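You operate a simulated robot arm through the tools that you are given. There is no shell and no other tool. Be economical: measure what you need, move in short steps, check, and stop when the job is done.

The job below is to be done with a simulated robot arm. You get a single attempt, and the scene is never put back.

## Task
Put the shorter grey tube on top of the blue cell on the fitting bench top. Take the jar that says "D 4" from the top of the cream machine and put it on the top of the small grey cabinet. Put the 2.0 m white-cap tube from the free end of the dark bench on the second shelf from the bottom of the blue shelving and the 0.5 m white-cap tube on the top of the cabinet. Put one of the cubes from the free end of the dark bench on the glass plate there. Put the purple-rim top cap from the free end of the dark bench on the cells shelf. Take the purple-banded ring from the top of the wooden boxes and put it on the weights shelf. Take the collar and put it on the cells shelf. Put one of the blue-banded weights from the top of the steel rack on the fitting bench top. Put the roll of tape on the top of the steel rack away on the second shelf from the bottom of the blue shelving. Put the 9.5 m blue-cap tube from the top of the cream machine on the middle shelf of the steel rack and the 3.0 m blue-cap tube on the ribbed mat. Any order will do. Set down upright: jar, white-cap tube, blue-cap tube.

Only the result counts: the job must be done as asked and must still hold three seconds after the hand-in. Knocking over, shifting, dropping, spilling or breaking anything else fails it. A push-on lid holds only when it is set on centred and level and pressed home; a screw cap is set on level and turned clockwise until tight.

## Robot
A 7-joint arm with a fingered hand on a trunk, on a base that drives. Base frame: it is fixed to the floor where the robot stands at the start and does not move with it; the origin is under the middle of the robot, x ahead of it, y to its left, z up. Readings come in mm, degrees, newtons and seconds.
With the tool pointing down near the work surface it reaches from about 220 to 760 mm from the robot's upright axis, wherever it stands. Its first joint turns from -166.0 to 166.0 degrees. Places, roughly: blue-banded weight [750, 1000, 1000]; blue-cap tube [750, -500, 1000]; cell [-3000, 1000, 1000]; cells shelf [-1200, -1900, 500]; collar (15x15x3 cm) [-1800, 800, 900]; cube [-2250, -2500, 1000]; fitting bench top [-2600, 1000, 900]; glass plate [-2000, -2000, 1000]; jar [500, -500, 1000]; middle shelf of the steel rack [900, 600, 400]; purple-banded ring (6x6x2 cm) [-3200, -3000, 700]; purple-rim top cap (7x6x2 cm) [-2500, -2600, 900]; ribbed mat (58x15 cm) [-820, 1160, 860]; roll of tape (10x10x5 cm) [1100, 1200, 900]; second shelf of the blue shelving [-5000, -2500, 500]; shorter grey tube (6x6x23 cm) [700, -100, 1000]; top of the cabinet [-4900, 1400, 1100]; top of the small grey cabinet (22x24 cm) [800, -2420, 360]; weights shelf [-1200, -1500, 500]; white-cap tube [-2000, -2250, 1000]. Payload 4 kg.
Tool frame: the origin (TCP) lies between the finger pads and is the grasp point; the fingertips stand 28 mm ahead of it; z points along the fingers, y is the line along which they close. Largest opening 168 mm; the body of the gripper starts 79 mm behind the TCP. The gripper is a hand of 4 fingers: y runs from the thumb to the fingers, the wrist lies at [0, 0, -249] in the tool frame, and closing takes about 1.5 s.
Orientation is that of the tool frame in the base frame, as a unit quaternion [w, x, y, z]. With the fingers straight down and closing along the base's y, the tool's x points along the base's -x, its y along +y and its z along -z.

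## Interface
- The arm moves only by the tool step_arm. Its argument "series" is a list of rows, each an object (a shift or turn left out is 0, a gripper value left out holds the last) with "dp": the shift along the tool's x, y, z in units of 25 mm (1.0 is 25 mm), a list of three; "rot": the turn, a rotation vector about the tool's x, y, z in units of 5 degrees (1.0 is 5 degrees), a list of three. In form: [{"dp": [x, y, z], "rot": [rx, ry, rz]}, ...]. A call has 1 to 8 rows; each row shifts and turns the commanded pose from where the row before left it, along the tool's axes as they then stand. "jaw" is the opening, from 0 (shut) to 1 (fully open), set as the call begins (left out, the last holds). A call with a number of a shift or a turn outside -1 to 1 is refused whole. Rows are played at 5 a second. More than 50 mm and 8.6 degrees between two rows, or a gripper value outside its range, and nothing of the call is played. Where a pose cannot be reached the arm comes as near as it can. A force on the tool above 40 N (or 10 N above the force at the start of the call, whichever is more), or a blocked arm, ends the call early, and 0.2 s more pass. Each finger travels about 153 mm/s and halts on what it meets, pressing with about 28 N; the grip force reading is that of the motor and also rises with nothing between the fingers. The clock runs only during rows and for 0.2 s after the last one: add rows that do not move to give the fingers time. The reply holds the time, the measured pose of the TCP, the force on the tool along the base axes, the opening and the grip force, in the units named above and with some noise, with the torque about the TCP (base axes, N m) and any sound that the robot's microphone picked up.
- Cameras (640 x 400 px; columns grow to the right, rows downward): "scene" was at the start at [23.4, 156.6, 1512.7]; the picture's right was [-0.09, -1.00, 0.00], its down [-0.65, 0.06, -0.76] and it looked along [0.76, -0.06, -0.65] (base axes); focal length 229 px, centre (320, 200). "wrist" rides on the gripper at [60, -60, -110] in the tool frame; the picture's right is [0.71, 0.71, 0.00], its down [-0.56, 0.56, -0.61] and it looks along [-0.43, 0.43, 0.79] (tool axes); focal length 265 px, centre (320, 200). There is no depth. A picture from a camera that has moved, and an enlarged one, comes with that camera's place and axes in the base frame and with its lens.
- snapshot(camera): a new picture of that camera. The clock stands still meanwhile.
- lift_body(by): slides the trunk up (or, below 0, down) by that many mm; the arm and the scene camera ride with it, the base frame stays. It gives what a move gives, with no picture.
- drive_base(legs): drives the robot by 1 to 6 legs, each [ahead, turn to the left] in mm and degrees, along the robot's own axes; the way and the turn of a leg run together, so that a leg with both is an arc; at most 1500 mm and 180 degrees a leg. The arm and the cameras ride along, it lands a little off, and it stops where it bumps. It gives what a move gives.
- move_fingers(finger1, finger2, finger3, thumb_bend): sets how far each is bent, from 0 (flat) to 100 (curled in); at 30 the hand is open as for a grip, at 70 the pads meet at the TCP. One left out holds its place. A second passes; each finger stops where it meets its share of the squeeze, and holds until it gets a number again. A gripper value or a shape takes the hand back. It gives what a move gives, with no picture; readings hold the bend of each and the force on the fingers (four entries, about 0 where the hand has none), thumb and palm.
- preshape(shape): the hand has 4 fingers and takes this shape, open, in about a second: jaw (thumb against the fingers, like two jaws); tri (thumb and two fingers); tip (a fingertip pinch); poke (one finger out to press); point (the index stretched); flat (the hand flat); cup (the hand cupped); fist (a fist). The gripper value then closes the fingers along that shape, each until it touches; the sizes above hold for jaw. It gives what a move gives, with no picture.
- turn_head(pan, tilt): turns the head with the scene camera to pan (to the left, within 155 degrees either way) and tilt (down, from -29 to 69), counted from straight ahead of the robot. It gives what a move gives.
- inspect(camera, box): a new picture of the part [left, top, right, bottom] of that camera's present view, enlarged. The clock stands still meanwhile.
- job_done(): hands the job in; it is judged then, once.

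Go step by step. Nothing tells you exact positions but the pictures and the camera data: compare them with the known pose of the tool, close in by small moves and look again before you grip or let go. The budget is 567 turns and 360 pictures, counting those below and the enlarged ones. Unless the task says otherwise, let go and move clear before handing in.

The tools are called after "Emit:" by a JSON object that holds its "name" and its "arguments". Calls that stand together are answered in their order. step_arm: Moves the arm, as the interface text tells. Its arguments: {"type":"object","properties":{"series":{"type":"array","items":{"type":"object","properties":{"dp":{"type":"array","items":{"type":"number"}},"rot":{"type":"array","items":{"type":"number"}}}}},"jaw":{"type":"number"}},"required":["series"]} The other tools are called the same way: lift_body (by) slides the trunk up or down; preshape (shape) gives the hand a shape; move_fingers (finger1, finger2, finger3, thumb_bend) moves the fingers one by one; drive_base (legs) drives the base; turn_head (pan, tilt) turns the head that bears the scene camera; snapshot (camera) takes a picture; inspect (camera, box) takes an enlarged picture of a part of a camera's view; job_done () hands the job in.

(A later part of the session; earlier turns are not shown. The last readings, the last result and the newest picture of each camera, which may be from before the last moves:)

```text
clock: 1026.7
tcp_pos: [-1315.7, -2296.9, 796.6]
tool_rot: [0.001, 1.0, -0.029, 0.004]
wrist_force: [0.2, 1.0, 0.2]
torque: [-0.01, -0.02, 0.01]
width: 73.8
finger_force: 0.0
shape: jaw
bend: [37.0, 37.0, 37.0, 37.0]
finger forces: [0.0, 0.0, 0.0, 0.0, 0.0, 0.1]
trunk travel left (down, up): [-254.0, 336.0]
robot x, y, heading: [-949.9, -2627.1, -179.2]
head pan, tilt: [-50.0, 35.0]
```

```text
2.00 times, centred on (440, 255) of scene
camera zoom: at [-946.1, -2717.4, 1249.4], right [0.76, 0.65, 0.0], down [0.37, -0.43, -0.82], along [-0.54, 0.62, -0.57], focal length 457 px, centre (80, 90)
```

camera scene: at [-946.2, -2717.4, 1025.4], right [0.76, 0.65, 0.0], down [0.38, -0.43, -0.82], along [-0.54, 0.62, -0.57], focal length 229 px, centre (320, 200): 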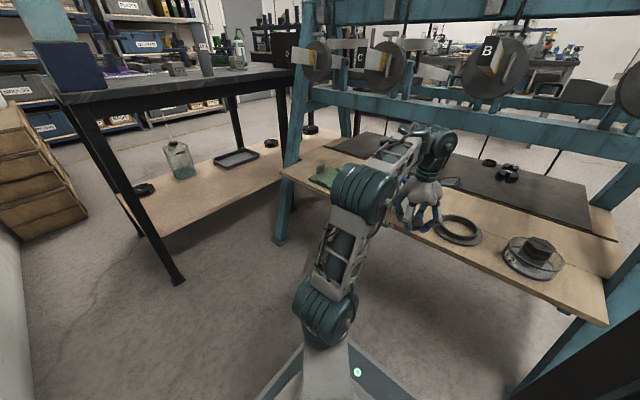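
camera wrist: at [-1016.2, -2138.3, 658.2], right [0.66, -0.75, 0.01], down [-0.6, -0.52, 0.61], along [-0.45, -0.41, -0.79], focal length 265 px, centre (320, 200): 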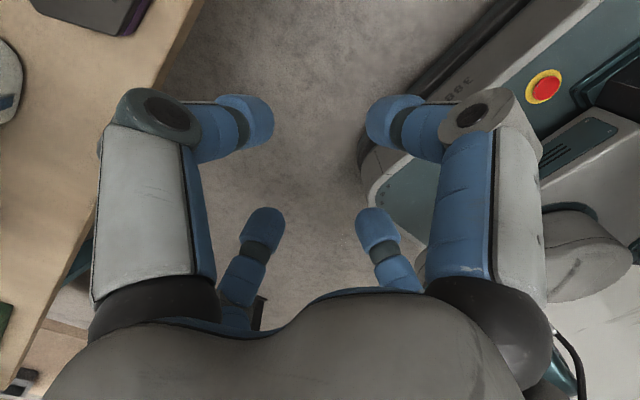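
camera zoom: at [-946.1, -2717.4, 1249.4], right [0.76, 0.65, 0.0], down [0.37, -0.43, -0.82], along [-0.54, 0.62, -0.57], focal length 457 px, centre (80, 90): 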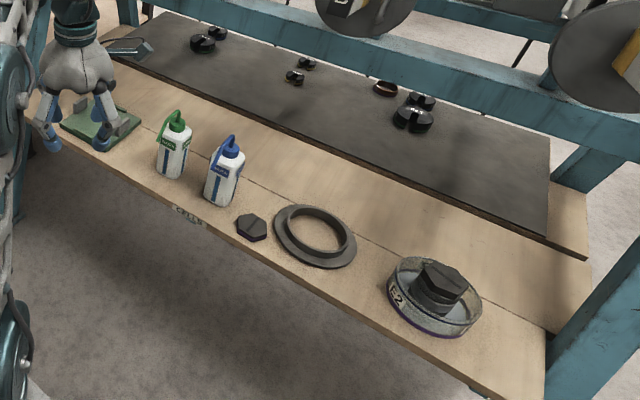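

Cap, collar and ring all lie properly. Two jobs remain. I fold the arm to the front, raise it and leave the corridor.

Emit:
{"name": "step_arm", "arguments": {"series": [{"dp": [-0.305, 0.945, 0]}, {"dp": [-0.305, 0.945, 0]}, {"dp": [-0.305, 0.945, 0]}, {"dp": [-0.305, 0.945, 0]}, {"dp": [-0.305, 0.945, 0]}, {"dp": [-0.305, 0.945, 0]}, {"dp": [-0.305, 0.945, 0]}, {"dp": [-0.305, 0.945, 0]}]}}

Emit:
{"name": "step_arm", "arguments": {"series": [{"dp": [-0.305, 0.945, 0]}, {"dp": [-0.305, 0.945, 0]}, {"dp": [-0.305, 0.945, 0]}, {"dp": [-0.305, 0.945, 0]}, {"dp": [-0.305, 0.945, 0]}]}}

Emit:
{"name": "lift_body", "arguments": {"by": 336}}

Emit:
{"name": "drive_base", "arguments": {"legs": [[-800, 0]]}}

```text
clock: 1028.5
tcp_pos: [-1387.0, -2481.8, 795.1]
tool_rot: [0.001, 1.0, -0.029, 0.004]
wrist_force: [0.5, -0.2, 0.1]
torque: [-0.02, 0.01, -0.02]
width: 73.9
finger_force: 0.2
shape: jaw
bend: [37.0, 37.0, 37.0, 37.0]
finger forces: [0.1, 0.1, 0.1, 0.1, 0.1, 0.1]
trunk travel left (down, up): [-254.0, 336.0]
robot x, y, heading: [-949.9, -2627.0, -179.2]
head pan, tilt: [-50.0, 35.0]
```

```text
clock: 1029.7
tcp_pos: [-1420.2, -2567.5, 796.6]
tool_rot: [0.0, 1.0, -0.03, 0.004]
wrist_force: [-0.1, 0.0, -1.2]
torque: [0.0, -0.02, 0.01]
width: 73.8
finger_force: 0.0
shape: jaw
bend: [37.0, 37.0, 37.0, 37.0]
finger forces: [0.1, 0.0, 0.1, 0.1, 0.0, 0.0]
out of reach, approached as far as the arm can: row 4, 5
trunk travel left (down, up): [-254.0, 336.0]
robot x, y, heading: [-949.1, -2621.1, -179.1]
head pan, tilt: [-50.0, 35.0]
```

```text
clock: 1033.0
tcp_pos: [-1420.2, -2567.3, 1133.8]
tool_rot: [0.001, 1.0, -0.029, 0.004]
wrist_force: [0.4, 0.9, -0.4]
torque: [0.04, -0.02, 0.01]
width: 73.7
finger_force: 0.1
shape: jaw
bend: [37.0, 37.0, 37.0, 37.0]
finger forces: [0.0, 0.0, 0.1, 0.0, 0.1, 0.0]
trunk travel left (down, up): [-590.0, 0.0]
robot x, y, heading: [-948.8, -2620.2, -179.4]
head pan, tilt: [-50.0, 35.0]
```

```text
clock: 1037.3
tcp_pos: [-616.5, -2556.9, 1132.7]
tool_rot: [0.002, 1.0, -0.023, 0.004]
wrist_force: [0.1, -0.1, 0.6]
torque: [0.0, 0.0, 0.0]
width: 73.3
finger_force: 0.1
shape: jaw
bend: [37.0, 37.0, 37.0, 37.0]
finger forces: [0.0, 0.1, 0.0, 0.1, 0.0, 0.0]
trunk travel left (down, up): [-590.0, 0.0]
robot x, y, heading: [-143.7, -2608.3, -178.6]
head pan, tilt: [-50.0, 35.0]
```

Emit:
{"name": "drive_base", "arguments": {"legs": [[0, -91.4], [1500, 0], [0, 10.2], [1090, 0], [0, -80.2]]}}

Emit:
{"name": "drive_base", "arguments": {"legs": [[260, 0], [260, -20]]}}

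Emit:
{"name": "turn_head", "arguments": {"pan": -40, "tilt": 35}}

Emit:
{"name": "snapshot", "arguments": {"camera": "scene"}}

```text
clock: 1058.0
tcp_pos: [91.9, 81.5, 1132.3]
tool_rot: [-0.005, -0.146, 0.989, 0.001]
wrist_force: [-0.2, 0.3, -0.7]
torque: [0.03, 0.01, 0.03]
width: 73.4
finger_force: 0.0
shape: jaw
bend: [37.0, 37.0, 37.0, 37.0]
finger forces: [0.1, 0.1, 0.1, 0.1, 0.1, 0.0]
trunk travel left (down, up): [-590.0, 0.0]
robot x, y, heading: [-369.4, -31.8, 20.6]
head pan, tilt: [-50.0, 35.0]
```

```text
clock: 1061.4
tcp_pos: [602.8, 57.1, 1131.4]
tool_rot: [-0.005, 0.03, 1.0, 0.0]
wrist_force: [0.4, -0.2, -0.1]
torque: [0.0, 0.05, -0.01]
width: 73.4
finger_force: 0.1
shape: jaw
bend: [37.0, 37.0, 37.0, 37.0]
finger forces: [0.0, 0.0, 0.0, 0.0, 0.0, 0.1]
trunk travel left (down, up): [-590.0, 0.0]
robot x, y, heading: [134.5, 115.0, 0.8]
head pan, tilt: [-50.0, 35.0]
```

```text
clock: 1062.1
tcp_pos: [601.7, 57.2, 1132.4]
tool_rot: [-0.006, 0.031, 1.0, 0.001]
wrist_force: [-0.4, 0.9, -0.2]
torque: [-0.02, 0.01, -0.03]
width: 73.6
finger_force: 0.1
shape: jaw
bend: [37.0, 37.0, 37.0, 37.0]
finger forces: [0.1, 0.0, 0.0, 0.0, 0.0, 0.1]
trunk travel left (down, up): [-590.0, 0.0]
robot x, y, heading: [130.6, 111.3, 1.0]
head pan, tilt: [-40.0, 35.0]
```

```text
45 pictures are left
camera scene: at [136.3, 221.3, 1585.4], right [-0.63, -0.78, 0.0], down [-0.44, 0.36, -0.82], along [0.63, -0.52, -0.57], focal length 229 px, centre (320, 200)
```

scene: 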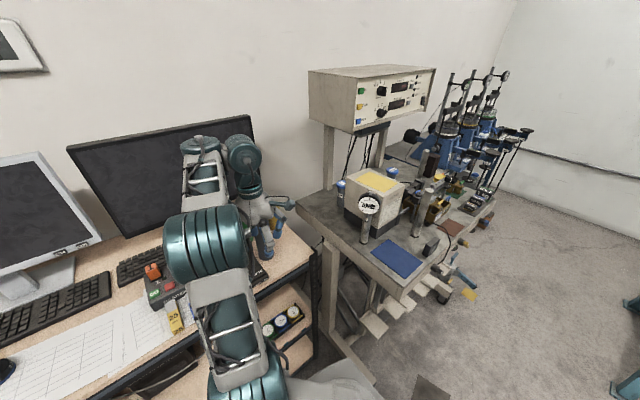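

The 9.5 m tube stands behind the motor at about (750, −410). I swing the arm past the tall grey tube toward the machine's left-rear corner, then edge the base forward.

Emit:
{"name": "step_arm", "arguments": {"series": [{"dp": [1, 0, -0.2]}, {"dp": [0.6, -0.7, -0.2]}, {"dp": [0.06, -1, -0.2]}, {"dp": [0.06, -1, -0.2]}, {"dp": [0.06, -1, -0.2]}, {"dp": [0.06, -1, -0.2]}, {"dp": [0.06, -1, -0.2]}, {"dp": [0.06, -1, -0.2]}]}}

Emit:
{"name": "step_arm", "arguments": {"series": [{"dp": [0, -1, 0]}, {"dp": [0, -1, 0]}, {"dp": [0, -1, 0]}]}}

Emit:
{"name": "drive_base", "arguments": {"legs": [[105, 0]]}}

Emit:
{"name": "snapshot", "arguments": {"camera": "wrist"}}

```text
clock: 1063.9
tcp_pos: [551.7, -109.1, 1153.6]
tool_rot: [-0.003, 0.03, 1.0, 0.001]
wrist_force: [0.6, -0.7, 0.5]
torque: [0.03, 0.0, -0.02]
width: 73.8
finger_force: 0.1
shape: jaw
bend: [37.0, 37.0, 37.0, 37.0]
finger forces: [0.0, 0.0, 0.0, 0.0, 0.0, 0.0]
out of reach, approached as far as the arm can: row 5, 6, 7, 8
trunk travel left (down, up): [-590.0, 0.0]
robot x, y, heading: [131.5, 114.5, 0.7]
head pan, tilt: [-40.0, 35.0]
```

```text
clock: 1064.7
tcp_pos: [544.3, -181.1, 1150.7]
tool_rot: [-0.003, 0.03, 1.0, 0.0]
wrist_force: [-0.1, -0.1, 0.9]
torque: [0.04, 0.04, 0.0]
width: 73.6
finger_force: 0.1
shape: jaw
bend: [37.0, 37.0, 37.0, 37.0]
finger forces: [0.0, 0.0, 0.1, 0.0, 0.0, 0.1]
out of reach, approached as far as the arm can: row 2
trunk travel left (down, up): [-590.0, 0.0]
robot x, y, heading: [129.4, 114.4, 0.9]
head pan, tilt: [-40.0, 35.0]
```

```text
clock: 1065.8
tcp_pos: [649.3, -176.4, 1149.2]
tool_rot: [-0.003, 0.03, 1.0, 0.001]
wrist_force: [0.3, 0.2, -0.4]
torque: [0.0, 0.04, 0.01]
width: 73.7
finger_force: 0.1
shape: jaw
bend: [37.0, 37.0, 37.0, 37.0]
finger forces: [0.1, 0.1, 0.0, 0.1, 0.0, 0.0]
trunk travel left (down, up): [-590.0, 0.0]
robot x, y, heading: [235.7, 116.4, 0.7]
head pan, tilt: [-40.0, 35.0]
```

```text
44 pictures are left
camera wrist: at [586.1, -234.1, 1260.2], right [-0.66, 0.75, 0.01], down [0.59, 0.52, 0.61], along [0.45, 0.41, -0.79], focal length 265 px, centre (320, 200)
```

wrist: 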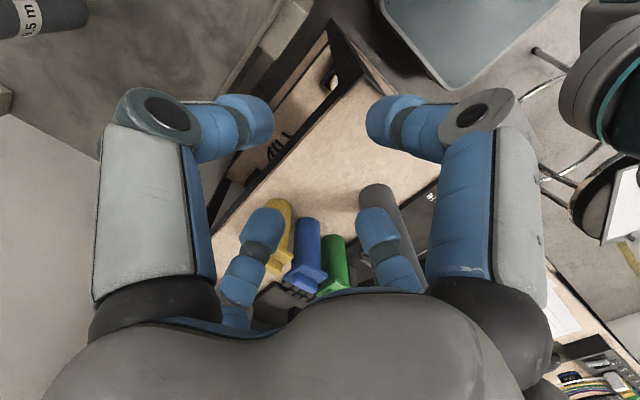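

Emit:
{"name": "step_arm", "arguments": {"series": [{"dp": [-1, 0, 0], "rot": [0.9, -0.05, 0]}, {"dp": [-1, 0, 0], "rot": [0.9, -0.05, 0]}, {"dp": [-1, 0, 0], "rot": [0.9, -0.05, 0]}, {"dp": [-1, 0, 0], "rot": [0.9, -0.05, 0]}], "jaw": 0.5}}

Emit:
{"name": "step_arm", "arguments": {"series": [{"dp": [0, -0.95, 0.31]}, {"dp": [0, -0.95, 0.31]}, {"dp": [0, -0.95, 0.31]}, {"dp": [0, -0.95, 0.31]}, {"dp": [0, -0.95, 0.31]}, {"dp": [0, -0.95, 0.31]}, {"dp": [0, -0.95, 0.31]}]}}

Emit:
{"name": "snapshot", "arguments": {"camera": "wrist"}}

Emit:
{"name": "snapshot", "arguments": {"camera": "scene"}}

```text
clock: 1066.8
tcp_pos: [749.3, -183.9, 1150.7]
tool_rot: [0.001, 0.029, 0.987, -0.156]
wrist_force: [0.1, 0.4, -0.1]
torque: [-0.02, 0.01, 0.0]
width: 83.8
finger_force: 0.0
shape: jaw
bend: [34.0, 34.0, 34.0, 34.0]
finger forces: [0.0, 0.0, 0.0, 0.0, 0.1, 0.1]
trunk travel left (down, up): [-590.0, 0.0]
robot x, y, heading: [233.0, 115.8, 0.8]
head pan, tilt: [-40.0, 35.0]
```

```text
clock: 1068.4
tcp_pos: [703.6, -337.8, 1139.0]
tool_rot: [0.001, 0.029, 0.987, -0.155]
wrist_force: [-0.2, -0.2, -0.3]
torque: [0.02, -0.04, -0.02]
width: 83.4
finger_force: 0.0
shape: jaw
bend: [34.0, 34.0, 34.0, 34.0]
finger forces: [0.0, 0.0, 0.0, 0.0, 0.0, 0.1]
out of reach, approached as far as the arm can: row 2, 3, 4, 5, 6, 7
trunk travel left (down, up): [-590.0, 0.0]
robot x, y, heading: [236.6, 113.9, 0.9]
head pan, tilt: [-40.0, 35.0]
```

```text
43 pictures are left
camera wrist: at [639.3, -358.0, 1262.5], right [-0.67, 0.71, -0.23], down [0.59, 0.69, 0.42], along [0.45, 0.15, -0.88], focal length 265 px, centre (320, 200)
```

wrist: 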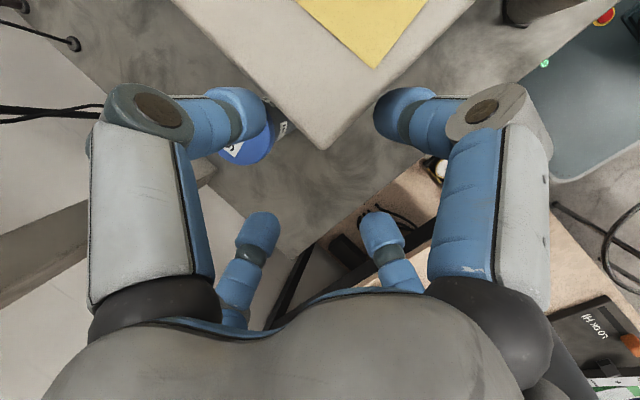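

```text
42 pictures are left
camera scene: at [239.8, 222.5, 1585.5], right [-0.63, -0.78, 0.0], down [-0.44, 0.36, -0.82], along [0.64, -0.52, -0.57], focal length 229 px, centre (320, 200)
```

scene: 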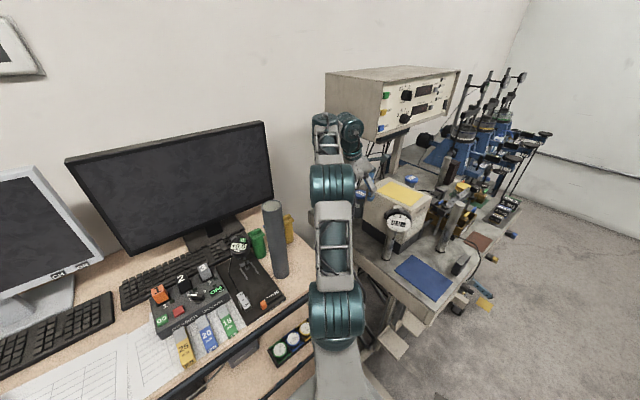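

Emit:
{"name": "drive_base", "arguments": {"legs": [[50, 0]]}}

Emit:
{"name": "step_arm", "arguments": {"series": [{"dp": [0, -0.6, 0.5]}, {"dp": [0, -0.6, 0.5]}]}}

Emit:
{"name": "snapshot", "arguments": {"camera": "wrist"}}

```text
clock: 1069.4
tcp_pos: [755.6, -335.9, 1139.2]
tool_rot: [0.001, 0.028, 0.987, -0.156]
wrist_force: [-0.3, 0.7, 0.2]
torque: [0.03, 0.05, 0.01]
width: 83.6
finger_force: 0.0
shape: jaw
bend: [34.0, 34.0, 34.0, 34.0]
finger forces: [0.0, 0.0, 0.0, 0.0, 0.0, 0.0]
trunk travel left (down, up): [-590.0, 0.0]
robot x, y, heading: [288.7, 119.5, 0.6]
head pan, tilt: [-40.0, 35.0]
```

```text
clock: 1070.0
tcp_pos: [757.4, -369.5, 1126.9]
tool_rot: [0.003, 0.023, 0.987, -0.158]
wrist_force: [19.1, 5.4, 14.1]
torque: [0.05, 1.42, -0.63]
width: 81.1
finger_force: 0.1
shape: jaw
bend: [80.0, 34.0, 34.0, 34.0]
finger forces: [23.6, 0.1, 0.0, 0.0, 0.0, 0.0]
trunk travel left (down, up): [-590.0, 0.0]
robot x, y, heading: [286.5, 115.1, 1.3]
head pan, tilt: [-40.0, 35.0]
```

```text
41 pictures are left
camera wrist: at [693.6, -389.6, 1248.9], right [-0.67, 0.7, -0.23], down [0.58, 0.7, 0.42], along [0.45, 0.15, -0.88], focal length 265 px, centre (320, 200)
```

wrist: 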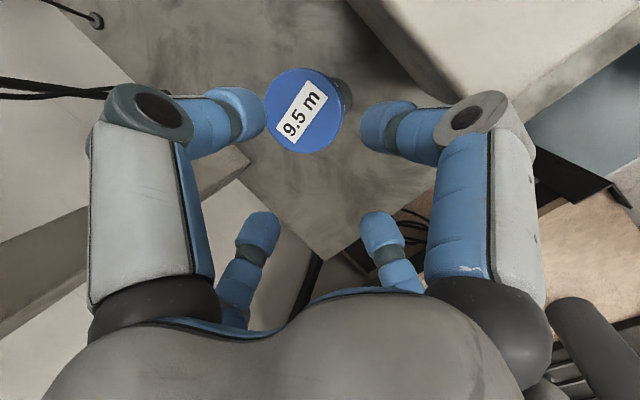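

The motor is too close for fingers on its side. I move off it, turn the hand 45° and will grip the tube high, by its cap, with the palm above the motor.

Emit:
{"name": "step_arm", "arguments": {"series": [{"dp": [-0.8, 0, -0.1]}, {"rot": [0, 0, 1]}, {"rot": [0, 0, 1]}, {"rot": [0, 0, 1]}, {"rot": [0, 0, 1]}, {"rot": [0, 0, 1]}, {"rot": [0, 0, 1]}, {"rot": [0, 0, 1]}]}}

Emit:
{"name": "step_arm", "arguments": {"series": [{"rot": [0, 0, 1]}, {"rot": [0, 0, 1]}, {}]}}

Emit:
{"name": "snapshot", "arguments": {"camera": "wrist"}}

```text
clock: 1071.8
tcp_pos: [730.2, -357.2, 1119.4]
tool_rot: [0.058, 0.308, 0.937, -0.153]
wrist_force: [25.8, -6.6, 12.2]
torque: [-0.39, 1.22, 1.43]
width: 81.5
finger_force: 0.1
shape: jaw
bend: [34.0, 34.0, 34.0, 35.0]
finger forces: [0.0, 0.0, 0.0, 0.1, 28.1, 0.0]
out of reach, approached as far as the arm can: row 1, 3, 5, 7, 8
trunk travel left (down, up): [-590.0, 0.0]
robot x, y, heading: [286.2, 115.7, 1.1]
head pan, tilt: [-40.0, 35.0]
```

```text
clock: 1072.1
tcp_pos: [729.9, -357.3, 1121.7]
tool_rot: [0.064, 0.305, 0.938, -0.153]
wrist_force: [11.5, 0.1, 2.7]
torque: [-0.06, 0.38, 0.53]
width: 80.2
finger_force: 0.1
shape: jaw
bend: [34.0, 34.0, 34.0, 36.0]
finger forces: [0.0, 0.1, 0.1, 0.1, 11.8, 0.0]
out of reach, approached as far as the arm can: row 1
trunk travel left (down, up): [-590.0, 0.0]
robot x, y, heading: [290.7, 119.3, 1.4]
head pan, tilt: [-40.0, 35.0]
stopped in row 1: the force on the tool passed its limit at 55 N (the readings are from after the stop); the commanded pose is now the measured one
```

```text
40 pictures are left
camera wrist: at [641.6, -334.0, 1227.1], right [-0.15, 0.93, -0.33], down [0.76, 0.32, 0.56], along [0.63, -0.16, -0.76], focal length 265 px, centre (320, 200)
```

wrist: 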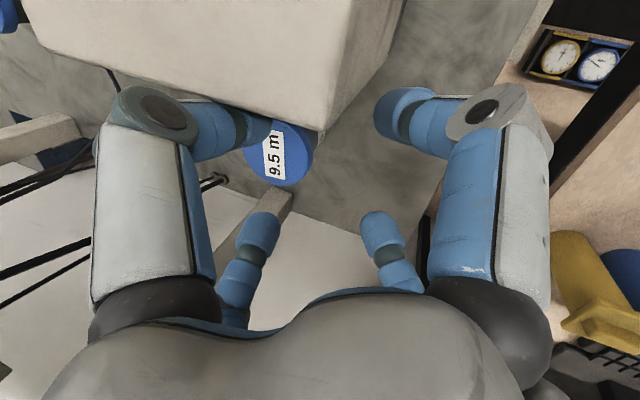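

Reach limits pulled the hand back onto the motor. I pull it away sideways and bring the base another 45 mm closer.

Emit:
{"name": "step_arm", "arguments": {"series": [{"dp": [0.66, 0.92, -0.39]}, {"dp": [0.66, 0.92, -0.39]}]}}

Emit:
{"name": "drive_base", "arguments": {"legs": [[48, 0]]}}

Emit:
{"name": "snapshot", "arguments": {"camera": "wrist"}}

```text
clock: 1072.7
tcp_pos: [724.3, -297.7, 1120.6]
tool_rot: [0.063, 0.313, 0.935, -0.154]
wrist_force: [-0.1, -0.3, 0.4]
torque: [0.02, -0.02, -0.01]
width: 83.8
finger_force: 0.1
shape: jaw
bend: [34.0, 34.0, 34.0, 34.0]
finger forces: [0.0, 0.0, 0.0, 0.0, 0.0, 0.0]
trunk travel left (down, up): [-590.0, 0.0]
robot x, y, heading: [289.3, 111.7, 1.0]
head pan, tilt: [-40.0, 35.0]
```

```text
clock: 1073.6
tcp_pos: [776.9, -296.5, 1121.7]
tool_rot: [0.063, 0.311, 0.936, -0.154]
wrist_force: [-0.8, -0.6, -0.8]
torque: [0.0, -0.01, 0.01]
width: 83.5
finger_force: 0.1
shape: jaw
bend: [34.0, 34.0, 34.0, 34.0]
finger forces: [0.1, 0.1, 0.0, 0.1, 0.1, 0.0]
trunk travel left (down, up): [-590.0, 0.0]
robot x, y, heading: [335.2, 114.4, 0.8]
head pan, tilt: [-40.0, 35.0]
```

```text
39 pictures are left
camera wrist: at [688.3, -271.8, 1226.9], right [-0.14, 0.93, -0.33], down [0.77, 0.31, 0.56], along [0.63, -0.17, -0.76], focal length 265 px, centre (320, 200)
```

wrist: 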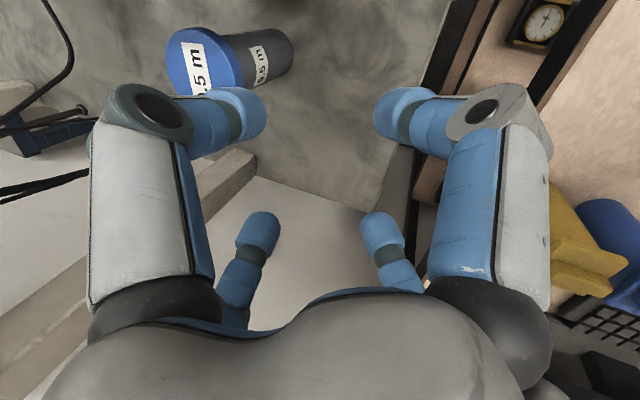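

Emit:
{"name": "step_arm", "arguments": {"series": [{"dp": [-0.35, -0.86, 0.305]}, {"dp": [-0.35, -0.86, 0.305]}, {"dp": [-0.35, -0.86, 0.305]}, {"dp": [-0.35, -0.86, 0.305]}], "jaw": 0.52}}

Emit:
{"name": "snapshot", "arguments": {"camera": "wrist"}}

```text
clock: 1074.6
tcp_pos: [753.6, -393.7, 1121.4]
tool_rot: [0.064, 0.311, 0.936, -0.153]
wrist_force: [-0.5, -0.6, -0.4]
torque: [0.0, 0.01, -0.01]
width: 86.8
finger_force: 0.0
shape: jaw
bend: [33.0, 33.0, 33.0, 33.0]
finger forces: [0.1, 0.1, 0.0, 0.0, 0.0, 0.0]
trunk travel left (down, up): [-590.0, 0.0]
robot x, y, heading: [335.0, 120.0, 1.1]
head pan, tilt: [-40.0, 35.0]
```

```text
38 pictures are left
camera wrist: at [664.5, -369.0, 1227.3], right [-0.14, 0.94, -0.33], down [0.77, 0.31, 0.56], along [0.63, -0.17, -0.76], focal length 265 px, centre (320, 200)
```

wrist: 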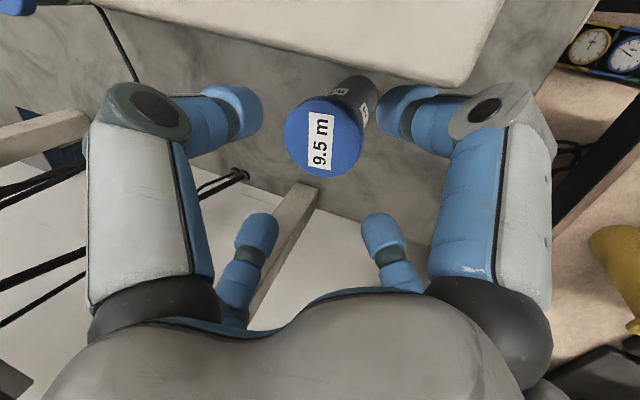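

Emit:
{"name": "step_arm", "arguments": {"series": [{"dp": [-0.68, -0.39, 0.26]}, {}]}}

Emit:
{"name": "lift_body", "arguments": {"by": -40}}

Emit:
{"name": "lift_body", "arguments": {"by": -22}}

Emit:
{"name": "snapshot", "arguments": {"camera": "wrist"}}

```text
clock: 1075.2
tcp_pos: [756.9, -402.7, 1122.0]
tool_rot: [0.064, 0.311, 0.936, -0.153]
wrist_force: [-0.7, 0.5, 0.5]
torque: [0.03, -0.03, -0.03]
width: 86.7
finger_force: 0.1
shape: jaw
bend: [33.0, 33.0, 33.0, 33.0]
finger forces: [0.0, 0.1, 0.0, 0.0, 0.0, 0.0]
out of reach, approached as far as the arm can: row 1
trunk travel left (down, up): [-590.0, 0.0]
robot x, y, heading: [336.7, 116.3, 1.1]
head pan, tilt: [-40.0, 35.0]
```

```text
clock: 1076.1
tcp_pos: [758.2, -401.2, 1081.4]
tool_rot: [0.064, 0.31, 0.936, -0.154]
wrist_force: [-0.5, 0.0, -1.0]
torque: [-0.01, 0.0, 0.0]
width: 86.9
finger_force: 0.0
shape: jaw
bend: [33.0, 33.0, 33.0, 33.0]
finger forces: [0.0, 0.0, 0.1, 0.1, 0.0, 0.0]
trunk travel left (down, up): [-550.0, 40.0]
robot x, y, heading: [334.0, 116.1, 1.1]
head pan, tilt: [-40.0, 35.0]
```

```text
clock: 1076.8
tcp_pos: [757.3, -401.2, 1060.4]
tool_rot: [0.064, 0.31, 0.936, -0.153]
wrist_force: [0.2, 0.8, -0.1]
torque: [0.02, 0.05, -0.03]
width: 86.9
finger_force: 0.0
shape: jaw
bend: [33.0, 33.0, 33.0, 33.0]
finger forces: [0.1, 0.0, 0.0, 0.0, 0.0, 0.0]
trunk travel left (down, up): [-528.0, 62.0]
robot x, y, heading: [334.9, 113.8, 1.3]
head pan, tilt: [-40.0, 35.0]
```

```text
37 pictures are left
camera wrist: at [669.1, -377.3, 1165.5], right [-0.14, 0.93, -0.33], down [0.77, 0.31, 0.56], along [0.63, -0.17, -0.76], focal length 265 px, centre (320, 200)
```

wrist: 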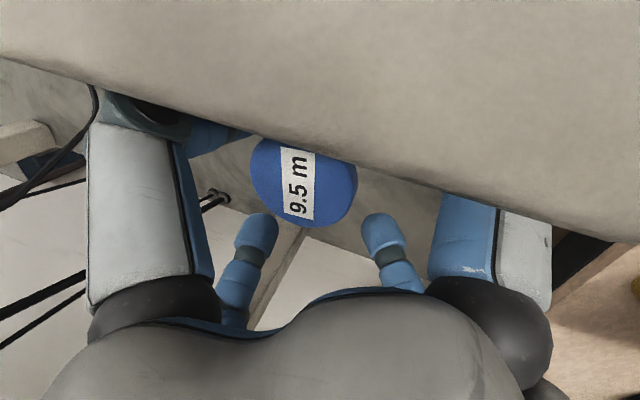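

Emit:
{"name": "lift_body", "arguments": {"by": -12}}

Emit:
{"name": "step_arm", "arguments": {"series": [{"dp": [-0.15, -0.31, 0.13]}, {}]}}

Emit:
{"name": "step_arm", "arguments": {"series": [{}, {}, {}, {}, {}], "jaw": 0}}

Emit:
{"name": "snapshot", "arguments": {"camera": "wrist"}}

```text
clock: 1077.3
tcp_pos: [756.7, -401.2, 1048.2]
tool_rot: [0.064, 0.31, 0.936, -0.154]
wrist_force: [-1.0, -0.8, 0.0]
torque: [-0.01, 0.0, 0.02]
width: 86.7
finger_force: 0.0
shape: jaw
bend: [33.0, 33.0, 33.0, 33.0]
finger forces: [0.0, 0.0, 0.1, 0.0, 0.1, 0.1]
trunk travel left (down, up): [-516.0, 74.0]
robot x, y, heading: [338.6, 116.9, 1.0]
head pan, tilt: [-40.0, 35.0]
```

```text
clock: 1078.0
tcp_pos: [756.4, -411.8, 1046.7]
tool_rot: [0.063, 0.311, 0.936, -0.153]
wrist_force: [0.4, 0.3, -0.5]
torque: [0.02, 0.03, -0.01]
width: 87.1
finger_force: 0.1
shape: jaw
bend: [33.0, 33.0, 33.0, 33.0]
finger forces: [0.0, 0.1, 0.0, 0.0, 0.1, 0.1]
trunk travel left (down, up): [-516.0, 74.0]
robot x, y, heading: [333.1, 117.0, 1.1]
head pan, tilt: [-40.0, 35.0]
```

```text
clock: 1079.2
tcp_pos: [754.6, -410.3, 1047.2]
tool_rot: [0.063, 0.31, 0.936, -0.154]
wrist_force: [0.3, 0.3, -1.1]
torque: [0.09, -0.05, 0.02]
width: 42.3
finger_force: 27.8
shape: jaw
bend: [78.0, 78.0, 79.0, 50.0]
finger forces: [24.9, 25.1, 23.9, 0.1, 22.4, 0.0]
trunk travel left (down, up): [-516.0, 74.0]
robot x, y, heading: [332.3, 115.3, 1.1]
head pan, tilt: [-40.0, 35.0]
```

```text
36 pictures are left
camera wrist: at [668.1, -386.7, 1153.4], right [-0.14, 0.93, -0.33], down [0.77, 0.31, 0.56], along [0.63, -0.17, -0.76], focal length 265 px, centre (320, 200)
```

wrist: 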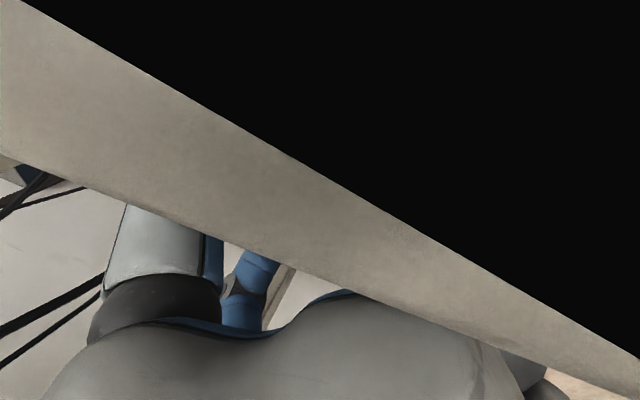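

Gripped. I lift, move the tube out to the left clear of the motor and the dial gauge, then back away.

Emit:
{"name": "lift_body", "arguments": {"by": 74}}

Emit:
{"name": "step_arm", "arguments": {"series": [{"dp": [0.55, 0.767, -0.33]}, {"dp": [0.55, 0.767, -0.33]}, {"dp": [0.55, 0.767, -0.33]}, {"dp": [0.55, 0.767, -0.33]}, {"dp": [0.55, 0.767, -0.33]}, {"dp": [0.55, 0.767, -0.33]}, {"dp": [0.55, 0.767, -0.33]}, {"dp": [0.55, 0.767, -0.33]}]}}

Emit:
{"name": "snapshot", "arguments": {"camera": "wrist"}}

```text
clock: 1080.3
tcp_pos: [756.1, -410.7, 1121.6]
tool_rot: [0.064, 0.311, 0.936, -0.154]
wrist_force: [-0.1, -1.2, -2.5]
torque: [0.03, -0.03, -0.01]
width: 42.3
finger_force: 28.2
shape: jaw
bend: [78.0, 78.0, 79.0, 50.0]
finger forces: [24.8, 24.7, 23.8, 0.0, 22.3, 0.0]
trunk travel left (down, up): [-590.0, 0.0]
robot x, y, heading: [334.8, 117.8, 1.2]
head pan, tilt: [-40.0, 35.0]
```

```text
clock: 1082.1
tcp_pos: [746.1, -218.6, 1120.8]
tool_rot: [0.066, 0.308, 0.937, -0.153]
wrist_force: [-0.2, 0.4, -3.4]
torque: [0.06, 0.01, 0.01]
width: 42.3
finger_force: 27.9
shape: jaw
bend: [78.0, 78.0, 79.0, 50.0]
finger forces: [24.6, 24.9, 24.0, 0.1, 22.2, 0.0]
out of reach, approached as far as the arm can: row 8
trunk travel left (down, up): [-590.0, 0.0]
robot x, y, heading: [337.4, 116.5, 1.3]
head pan, tilt: [-40.0, 35.0]
```

```text
35 pictures are left
camera wrist: at [658.4, -194.3, 1226.6], right [-0.15, 0.93, -0.33], down [0.76, 0.32, 0.56], along [0.63, -0.17, -0.76], focal length 265 px, centre (320, 200)
```

wrist: 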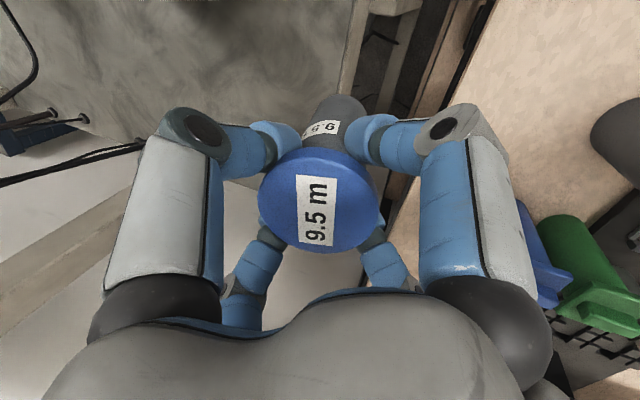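

Emit:
{"name": "drive_base", "arguments": {"legs": [[-480, 0]]}}

Emit:
{"name": "step_arm", "arguments": {"series": [{"dp": [0.132, 0.953, -0.28]}, {"dp": [0.132, 0.953, -0.28]}, {"dp": [0.132, 0.953, -0.28]}, {"dp": [0.132, 0.953, -0.28]}, {"dp": [0.132, 0.953, -0.28]}, {"dp": [0.132, 0.953, -0.28]}, {"dp": [0.132, 0.953, -0.28]}, {"dp": [0.132, 0.953, -0.28]}]}}

Emit:
{"name": "step_arm", "arguments": {"series": [{"dp": [0.132, 0.953, -0.28]}, {"dp": [0.132, 0.953, -0.28]}, {"dp": [0.132, 0.953, -0.28]}, {"dp": [0.132, 0.953, -0.28]}, {"dp": [0.132, 0.953, -0.28]}, {"dp": [0.132, 0.953, -0.28]}, {"dp": [0.132, 0.953, -0.28]}, {"dp": [0.132, 0.953, -0.28]}]}}

Emit:
{"name": "step_arm", "arguments": {"series": [{"rot": [-0.213, -0.248, -0.946]}, {"rot": [-0.213, -0.248, -0.946]}, {"rot": [-0.213, -0.248, -0.946]}, {"rot": [-0.213, -0.248, -0.946]}, {"rot": [-0.213, -0.248, -0.946]}, {"rot": [-0.213, -0.248, -0.946]}, {"rot": [-0.213, -0.248, -0.946]}, {"rot": [-0.213, -0.248, -0.946]}]}}

Emit:
{"name": "step_arm", "arguments": {"series": [{"rot": [-0.213, -0.248, -0.946]}, {"rot": [-0.213, -0.248, -0.946]}, {"rot": [-0.213, -0.248, -0.946]}, {"rot": [-0.213, -0.248, -0.946]}, {"rot": [-0.213, -0.248, -0.946]}, {"rot": [-0.213, -0.248, -0.946]}, {"rot": [-0.213, -0.248, -0.946]}, {"rot": [-0.213, -0.248, -0.946]}]}}

```text
clock: 1083.8
tcp_pos: [556.1, -217.1, 1121.4]
tool_rot: [0.069, 0.281, 0.945, -0.15]
wrist_force: [6.4, -5.1, -0.8]
torque: [0.34, 0.38, 0.4]
width: 41.8
finger_force: 28.0
shape: jaw
bend: [78.0, 78.0, 79.0, 50.0]
finger forces: [25.0, 25.3, 24.0, 0.0, 32.8, 0.0]
trunk travel left (down, up): [-590.0, 0.0]
robot x, y, heading: [129.5, 109.8, 1.6]
head pan, tilt: [-40.0, 35.0]
stopped in leg 1: the force on the tool passed its limit at 75 N (the readings are from after the stop); the commanded pose is now the measured one
```

```text
clock: 1085.6
tcp_pos: [534.0, -175.2, 1132.7]
tool_rot: [0.07, 0.281, 0.945, -0.15]
wrist_force: [0.2, 0.0, -2.8]
torque: [0.01, -0.03, -0.02]
width: 41.5
finger_force: 28.6
shape: jaw
bend: [78.0, 78.0, 79.0, 51.0]
finger forces: [25.0, 25.2, 23.9, 0.1, 24.5, 0.1]
out of reach, approached as far as the arm can: row 1, 2, 3, 4, 5, 6, 7, 8
trunk travel left (down, up): [-590.0, 0.0]
robot x, y, heading: [127.7, 114.4, 1.5]
head pan, tilt: [-40.0, 35.0]
```

```text
clock: 1087.4
tcp_pos: [514.4, -157.8, 1153.2]
tool_rot: [0.07, 0.281, 0.945, -0.149]
wrist_force: [1.0, -0.5, -2.4]
torque: [0.01, 0.01, 0.0]
width: 41.7
finger_force: 28.4
shape: jaw
bend: [78.0, 78.0, 79.0, 51.0]
finger forces: [25.0, 25.3, 23.8, 0.0, 24.5, 0.0]
out of reach, approached as far as the arm can: row 1, 2, 3, 4, 5, 6, 7, 8
trunk travel left (down, up): [-590.0, 0.0]
robot x, y, heading: [130.7, 114.9, 1.3]
head pan, tilt: [-40.0, 35.0]
```

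```text
clock: 1089.2
tcp_pos: [513.0, -156.7, 1153.4]
tool_rot: [0.117, -0.058, 0.984, -0.119]
wrist_force: [-0.9, -0.1, -3.0]
torque: [-0.01, -0.01, -0.02]
width: 41.6
finger_force: 27.9
shape: jaw
bend: [78.0, 78.0, 79.0, 51.0]
finger forces: [24.9, 25.1, 23.7, 0.0, 24.5, 0.0]
trunk travel left (down, up): [-590.0, 0.0]
robot x, y, heading: [134.8, 111.4, 1.5]
head pan, tilt: [-40.0, 35.0]
```

```text
clock: 1091.0
tcp_pos: [513.7, -157.4, 1153.8]
tool_rot: [0.151, -0.392, 0.904, -0.074]
wrist_force: [0.2, -0.3, -2.4]
torque: [0.0, 0.02, 0.02]
width: 41.6
finger_force: 27.5
shape: jaw
bend: [78.0, 78.0, 79.0, 51.0]
finger forces: [25.0, 25.0, 23.7, 0.0, 24.2, 0.0]
trunk travel left (down, up): [-590.0, 0.0]
robot x, y, heading: [126.9, 114.1, 1.4]
head pan, tilt: [-40.0, 35.0]
```

A finger touched the dial gauge on the way back. I check it and the tube.

Emit:
{"name": "snapshot", "arguments": {"camera": "scene"}}

Emit:
{"name": "snapshot", "arguments": {"camera": "wrist"}}

```text
34 pictures are left
camera scene: at [133.8, 219.6, 1585.4], right [-0.62, -0.78, 0.0], down [-0.45, 0.36, -0.82], along [0.64, -0.51, -0.57], focal length 229 px, centre (320, 200)
```

scene: 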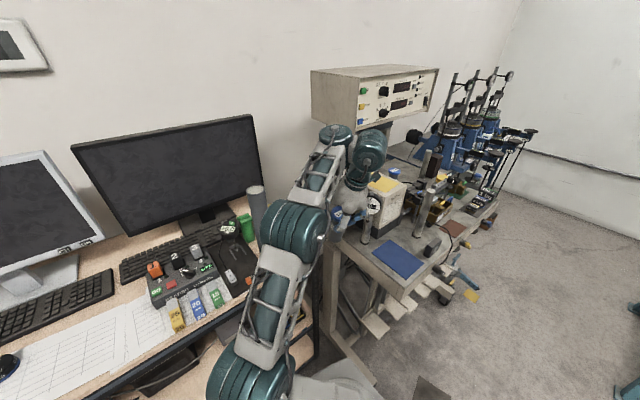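

```text
33 pictures are left
camera wrist: at [478.4, -240.9, 1259.5], right [-0.94, -0.03, -0.33], down [-0.23, 0.8, 0.56], along [0.24, 0.6, -0.76], focal length 265 px, centre (320, 200)
```

wrist: 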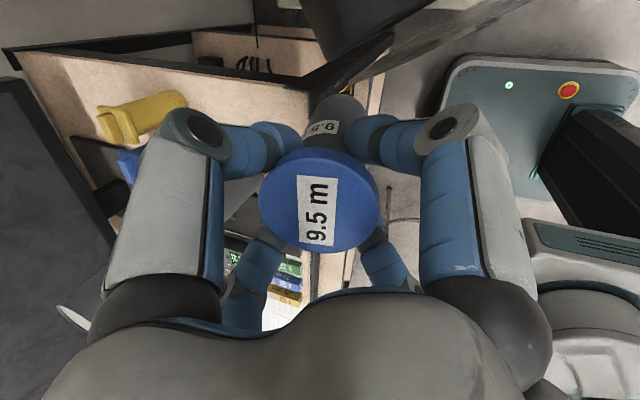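

The gauge stands; the tube is still well held and the hand now leans back toward the robot. I back off, bring the hand to the front, and lower to look at the rack's middle shelf.

Emit:
{"name": "drive_base", "arguments": {"legs": [[-150, 0]]}}

Emit:
{"name": "step_arm", "arguments": {"series": [{"dp": [-0.731, 0.682, -0.015]}, {"dp": [-0.731, 0.682, -0.015]}, {"dp": [-0.731, 0.682, -0.015]}, {"dp": [-0.731, 0.682, -0.015]}, {"dp": [-0.731, 0.682, -0.015]}, {"dp": [-0.731, 0.682, -0.015]}, {"dp": [-0.731, 0.682, -0.015]}, {"dp": [-0.731, 0.682, -0.015]}]}}

Emit:
{"name": "step_arm", "arguments": {"series": [{"dp": [-0.731, 0.682, -0.015]}, {"dp": [-0.731, 0.682, -0.015]}, {"dp": [-0.731, 0.682, -0.015]}, {"dp": [-0.731, 0.682, -0.015]}]}}

Emit:
{"name": "lift_body", "arguments": {"by": -400}}

Emit:
{"name": "turn_head", "arguments": {"pan": 0, "tilt": 30}}

Emit:
{"name": "snapshot", "arguments": {"camera": "scene"}}

```text
clock: 1092.4
tcp_pos: [360.9, -162.8, 1154.3]
tool_rot: [0.151, -0.391, 0.905, -0.075]
wrist_force: [0.8, 0.1, -2.8]
torque: [0.0, 0.01, -0.01]
width: 41.9
finger_force: 28.2
shape: jaw
bend: [78.0, 78.0, 79.0, 51.0]
finger forces: [25.0, 25.1, 23.8, 0.0, 24.1, 0.0]
trunk travel left (down, up): [-590.0, 0.0]
robot x, y, heading: [-20.0, 107.7, 1.5]
head pan, tilt: [-40.0, 35.0]
```

```text
clock: 1094.2
tcp_pos: [375.6, 35.2, 1166.7]
tool_rot: [0.149, -0.391, 0.905, -0.072]
wrist_force: [0.0, 0.1, -2.9]
torque: [-0.06, 0.02, 0.01]
width: 41.6
finger_force: 27.8
shape: jaw
bend: [78.0, 78.0, 79.0, 51.0]
finger forces: [24.9, 25.1, 23.7, 0.1, 24.1, 0.0]
out of reach, approached as far as the arm can: row 6, 7, 8
trunk travel left (down, up): [-590.0, 0.0]
robot x, y, heading: [-23.4, 106.4, 1.4]
head pan, tilt: [-40.0, 35.0]
```

```text
clock: 1095.2
tcp_pos: [378.3, 135.0, 1171.1]
tool_rot: [0.151, -0.39, 0.905, -0.074]
wrist_force: [-1.3, 0.6, -3.3]
torque: [0.01, 0.02, 0.03]
width: 41.5
finger_force: 28.4
shape: jaw
bend: [78.0, 78.0, 79.0, 51.0]
finger forces: [24.8, 25.0, 23.7, 0.1, 24.1, 0.0]
out of reach, approached as far as the arm can: row 1
trunk travel left (down, up): [-590.0, 0.0]
robot x, y, heading: [-21.6, 108.4, 1.4]
head pan, tilt: [-40.0, 35.0]
```

```text
clock: 1099.0
tcp_pos: [378.6, 134.3, 772.6]
tool_rot: [0.15, -0.391, 0.905, -0.073]
wrist_force: [-0.5, 0.9, -2.3]
torque: [0.01, -0.02, -0.02]
width: 41.8
finger_force: 28.1
shape: jaw
bend: [78.0, 78.0, 79.0, 51.0]
finger forces: [24.9, 25.1, 23.7, 0.0, 24.0, 0.1]
trunk travel left (down, up): [-190.0, 400.0]
robot x, y, heading: [-20.3, 107.9, 1.6]
head pan, tilt: [-40.0, 35.0]
```

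```text
clock: 1100.1
tcp_pos: [379.7, 133.7, 773.4]
tool_rot: [0.15, -0.39, 0.906, -0.073]
wrist_force: [0.6, 0.8, -2.7]
torque: [0.03, 0.03, -0.02]
width: 41.3
finger_force: 27.9
shape: jaw
bend: [78.0, 78.0, 79.0, 51.0]
finger forces: [24.9, 25.1, 23.7, 0.0, 24.1, 0.1]
trunk travel left (down, up): [-190.0, 400.0]
robot x, y, heading: [-20.6, 107.8, 1.4]
head pan, tilt: [0.0, 30.0]
```

```text
32 pictures are left
camera scene: at [4.1, 273.2, 1193.2], right [0.02, -1.0, 0.0], down [-0.5, -0.01, -0.87], along [0.87, 0.02, -0.5], focal length 229 px, centre (320, 200)
```

scene: 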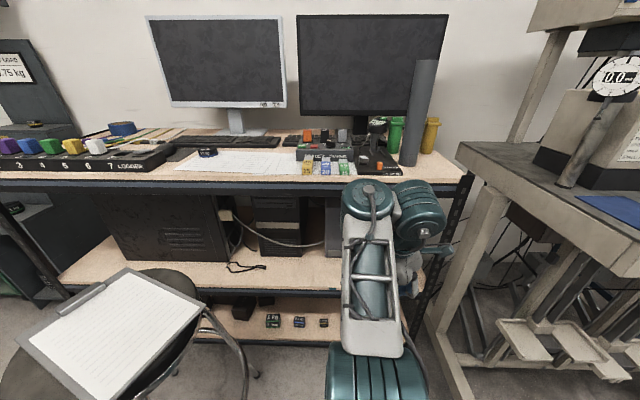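

The middle shelf top reads about z 415, with free room at its front near y ≈ 240. I lower, shift left and drive in.

Emit:
{"name": "step_arm", "arguments": {"series": [{"dp": [-0.731, 0.682, -0.015]}, {"dp": [-0.731, 0.682, -0.015]}, {"dp": [-0.731, 0.682, -0.015]}, {"dp": [-0.731, 0.682, -0.015]}]}}

Emit:
{"name": "lift_body", "arguments": {"by": -188}}

Emit:
{"name": "drive_base", "arguments": {"legs": [[230, 0]]}}

Emit:
{"name": "snapshot", "arguments": {"camera": "scene"}}

Emit:
{"name": "snapshot", "arguments": {"camera": "wrist"}}

```text
clock: 1101.1
tcp_pos: [383.1, 235.6, 769.0]
tool_rot: [0.145, -0.388, 0.907, -0.076]
wrist_force: [-0.2, 0.4, -2.6]
torque: [0.02, -0.02, 0.02]
width: 41.7
finger_force: 28.4
shape: jaw
bend: [78.0, 78.0, 79.0, 51.0]
finger forces: [24.8, 25.2, 23.6, 0.1, 24.0, 0.0]
trunk travel left (down, up): [-190.0, 400.0]
robot x, y, heading: [-17.6, 105.4, 1.8]
head pan, tilt: [0.0, 30.0]
```

```text
clock: 1103.1
tcp_pos: [384.7, 230.2, 579.0]
tool_rot: [0.145, -0.387, 0.908, -0.072]
wrist_force: [-1.0, -0.2, -2.6]
torque: [0.0, 0.0, 0.02]
width: 41.5
finger_force: 28.0
shape: jaw
bend: [78.0, 78.0, 79.0, 51.0]
finger forces: [25.1, 25.4, 23.7, 0.0, 23.9, 0.1]
trunk travel left (down, up): [-2.0, 588.0]
robot x, y, heading: [-25.1, 108.4, 1.5]
head pan, tilt: [0.0, 30.0]
```

```text
clock: 1104.9
tcp_pos: [613.1, 238.6, 580.4]
tool_rot: [0.145, -0.389, 0.907, -0.072]
wrist_force: [-0.7, -0.1, -2.1]
torque: [0.0, 0.02, 0.01]
width: 41.3
finger_force: 28.2
shape: jaw
bend: [78.0, 78.0, 79.0, 51.0]
finger forces: [25.1, 25.3, 23.8, 0.0, 23.8, 0.0]
trunk travel left (down, up): [-2.0, 588.0]
robot x, y, heading: [208.9, 116.1, 1.9]
head pan, tilt: [0.0, 30.0]
```

```text
31 pictures are left
camera scene: at [241.4, 280.4, 1004.1], right [0.03, -1.0, 0.0], down [-0.51, -0.02, -0.86], along [0.86, 0.02, -0.51], focal length 229 px, centre (320, 200)
```

scene: 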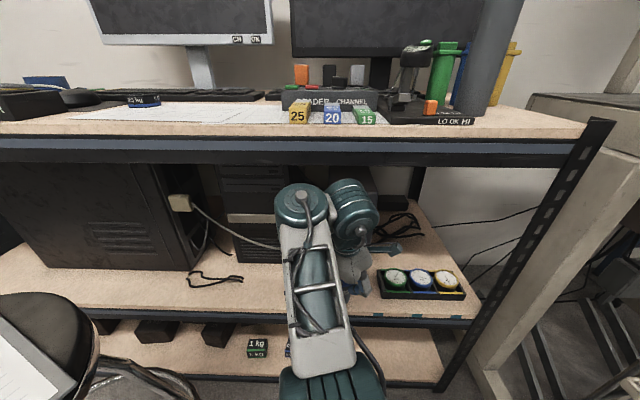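

```text
30 pictures are left
camera wrist: at [578.6, 155.5, 685.9], right [-0.95, -0.03, -0.32], down [-0.21, 0.8, 0.56], along [0.24, 0.6, -0.76], focal length 265 px, centre (320, 200)
```

wrist: 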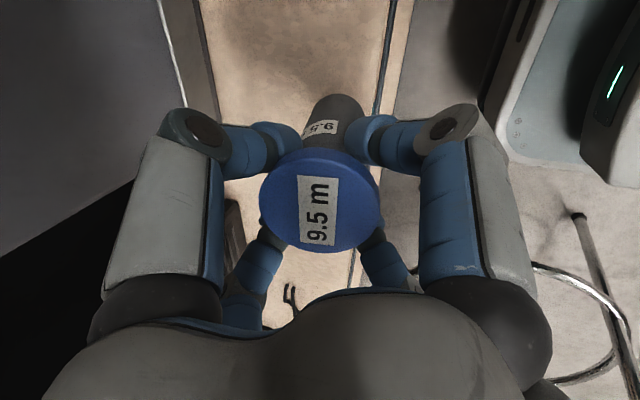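

Emit:
{"name": "step_arm", "arguments": {"series": [{"dp": [0.15, 0.176, 0.66]}, {"dp": [0.13, 0.15, 0.56]}, {}]}}

Emit:
{"name": "drive_base", "arguments": {"legs": [[60, 0]]}}

Emit:
{"name": "snapshot", "arguments": {"camera": "wrist"}}

```text
clock: 1105.4
tcp_pos: [635.2, 188.2, 556.6]
tool_rot: [0.145, -0.316, 0.934, -0.078]
wrist_force: [-0.1, 1.9, 2.8]
torque: [0.14, -0.02, 0.03]
width: 41.9
finger_force: 28.1
shape: jaw
bend: [79.0, 78.0, 79.0, 51.0]
finger forces: [26.2, 26.7, 26.3, 0.1, 22.9, 0.0]
trunk travel left (down, up): [-2.0, 588.0]
robot x, y, heading: [211.5, 111.9, 1.7]
head pan, tilt: [0.0, 30.0]
stopped in row 2: the force on the tool passed its limit at 51 N (the readings are from after the stop); the commanded pose is now the measured one
```

```text
clock: 1106.4
tcp_pos: [695.8, 187.3, 557.8]
tool_rot: [0.145, -0.315, 0.934, -0.08]
wrist_force: [0.0, 0.2, -2.4]
torque: [-0.01, 0.0, 0.0]
width: 41.9
finger_force: 28.1
shape: jaw
bend: [79.0, 78.0, 79.0, 51.0]
finger forces: [26.3, 25.9, 25.1, 0.0, 22.4, 0.0]
trunk travel left (down, up): [-2.0, 588.0]
robot x, y, heading: [265.3, 116.4, 1.6]
head pan, tilt: [0.0, 30.0]
```

```text
29 pictures are left
camera wrist: at [648.0, 109.9, 662.8], right [-0.94, 0.13, -0.33], down [-0.09, 0.82, 0.57], along [0.34, 0.56, -0.75], focal length 265 px, centre (320, 200)
```

wrist: 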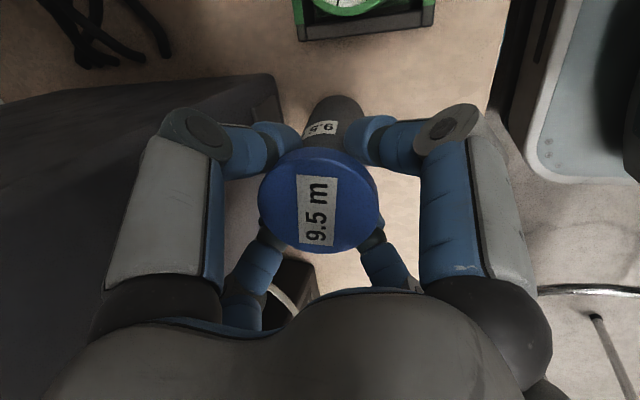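

Emit:
{"name": "drive_base", "arguments": {"legs": [[-38, 0]]}}

Emit:
{"name": "step_arm", "arguments": {"series": [{"dp": [0.07, 0.077, 0.3]}, {}]}}

Emit:
{"name": "step_arm", "arguments": {"series": [{"dp": [0.045, 0.05, 0.19]}, {}]}}

Emit:
{"name": "snapshot", "arguments": {"camera": "wrist"}}

```text
clock: 1107.2
tcp_pos: [656.1, 184.4, 560.9]
tool_rot: [0.146, -0.31, 0.936, -0.083]
wrist_force: [0.1, -0.3, -1.8]
torque: [0.05, -0.02, -0.02]
width: 41.8
finger_force: 28.0
shape: jaw
bend: [79.0, 78.0, 79.0, 51.0]
finger forces: [26.3, 26.0, 25.2, 0.0, 22.4, 0.0]
trunk travel left (down, up): [-2.0, 588.0]
robot x, y, heading: [229.6, 117.8, 1.7]
head pan, tilt: [0.0, 30.0]
```

```text
clock: 1107.8
tcp_pos: [663.6, 170.3, 556.9]
tool_rot: [0.15, -0.291, 0.941, -0.085]
wrist_force: [-0.5, 0.3, -0.8]
torque: [-0.1, 0.05, 0.0]
width: 42.1
finger_force: 28.2
shape: jaw
bend: [79.0, 78.0, 79.0, 51.0]
finger forces: [26.7, 25.8, 25.3, 0.0, 22.9, 0.1]
trunk travel left (down, up): [-2.0, 588.0]
robot x, y, heading: [232.3, 115.2, 1.7]
head pan, tilt: [0.0, 30.0]
stopped in row 2: the force on the tool passed its limit at 42 N (the readings are from after the stop); the commanded pose is now the measured one
```

```text
clock: 1108.3
tcp_pos: [666.1, 163.6, 557.0]
tool_rot: [0.155, -0.277, 0.945, -0.085]
wrist_force: [0.0, 0.2, 1.7]
torque: [0.06, 0.01, 0.02]
width: 42.0
finger_force: 28.0
shape: jaw
bend: [79.0, 78.0, 79.0, 51.0]
finger forces: [26.2, 26.4, 26.2, 0.0, 23.0, 0.0]
trunk travel left (down, up): [-2.0, 588.0]
robot x, y, heading: [229.1, 108.8, 2.2]
head pan, tilt: [0.0, 30.0]
stopped in row 2: the force on the tool passed its limit at 43 N (the readings are from after the stop); the commanded pose is now the measured one
```

```text
28 pictures are left
camera wrist: at [609.6, 87.6, 660.1], right [-0.92, 0.2, -0.35], down [-0.04, 0.82, 0.58], along [0.4, 0.54, -0.74], focal length 265 px, centre (320, 200)
```

wrist: 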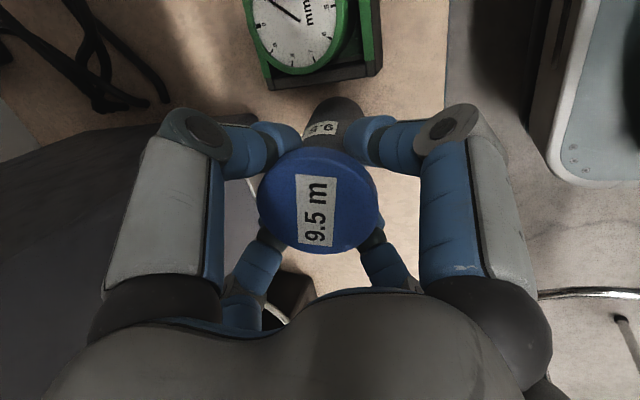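

The tube's foot is on the shelf (the arm only yields sideways now). I relieve the push slightly and open.

Emit:
{"name": "step_arm", "arguments": {"series": [{"dp": [-0.02, -0.02, -0.08]}, {}]}}

Emit:
{"name": "step_arm", "arguments": {"series": [{}, {}, {}], "jaw": 0.4}}

Emit:
{"name": "snapshot", "arguments": {"camera": "wrist"}}

```text
clock: 1108.9
tcp_pos: [663.9, 163.2, 561.2]
tool_rot: [0.158, -0.278, 0.944, -0.085]
wrist_force: [-0.3, 0.7, -3.5]
torque: [0.02, 0.02, 0.01]
width: 41.7
finger_force: 27.7
shape: jaw
bend: [79.0, 78.0, 79.0, 51.0]
finger forces: [26.2, 25.8, 25.5, 0.1, 22.8, 0.1]
trunk travel left (down, up): [-2.0, 588.0]
robot x, y, heading: [232.8, 116.9, 2.1]
head pan, tilt: [0.0, 30.0]
```

```text
clock: 1109.7
tcp_pos: [663.5, 162.4, 562.2]
tool_rot: [0.158, -0.276, 0.944, -0.087]
wrist_force: [0.4, 0.2, -0.6]
torque: [0.01, -0.02, 0.0]
width: 66.8
finger_force: 0.1
shape: jaw
bend: [79.0, 79.0, 79.0, 40.0]
finger forces: [0.0, 0.0, 0.3, 0.1, 0.0, 0.1]
trunk travel left (down, up): [-2.0, 588.0]
robot x, y, heading: [229.3, 114.9, 1.7]
head pan, tilt: [0.0, 30.0]
```

```text
27 pictures are left
camera wrist: at [606.6, 87.2, 664.8], right [-0.91, 0.2, -0.35], down [-0.04, 0.82, 0.57], along [0.4, 0.54, -0.74], focal length 265 px, centre (320, 200)
```

wrist: 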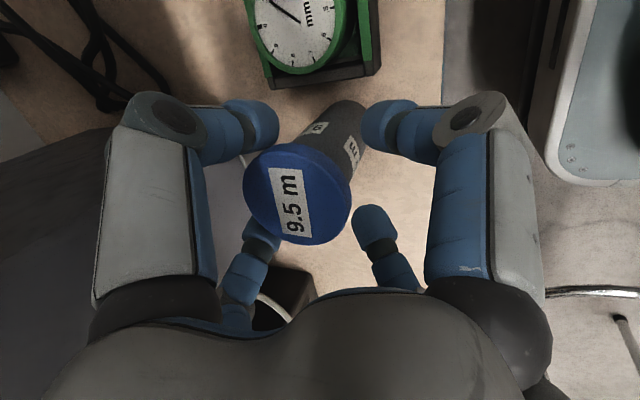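

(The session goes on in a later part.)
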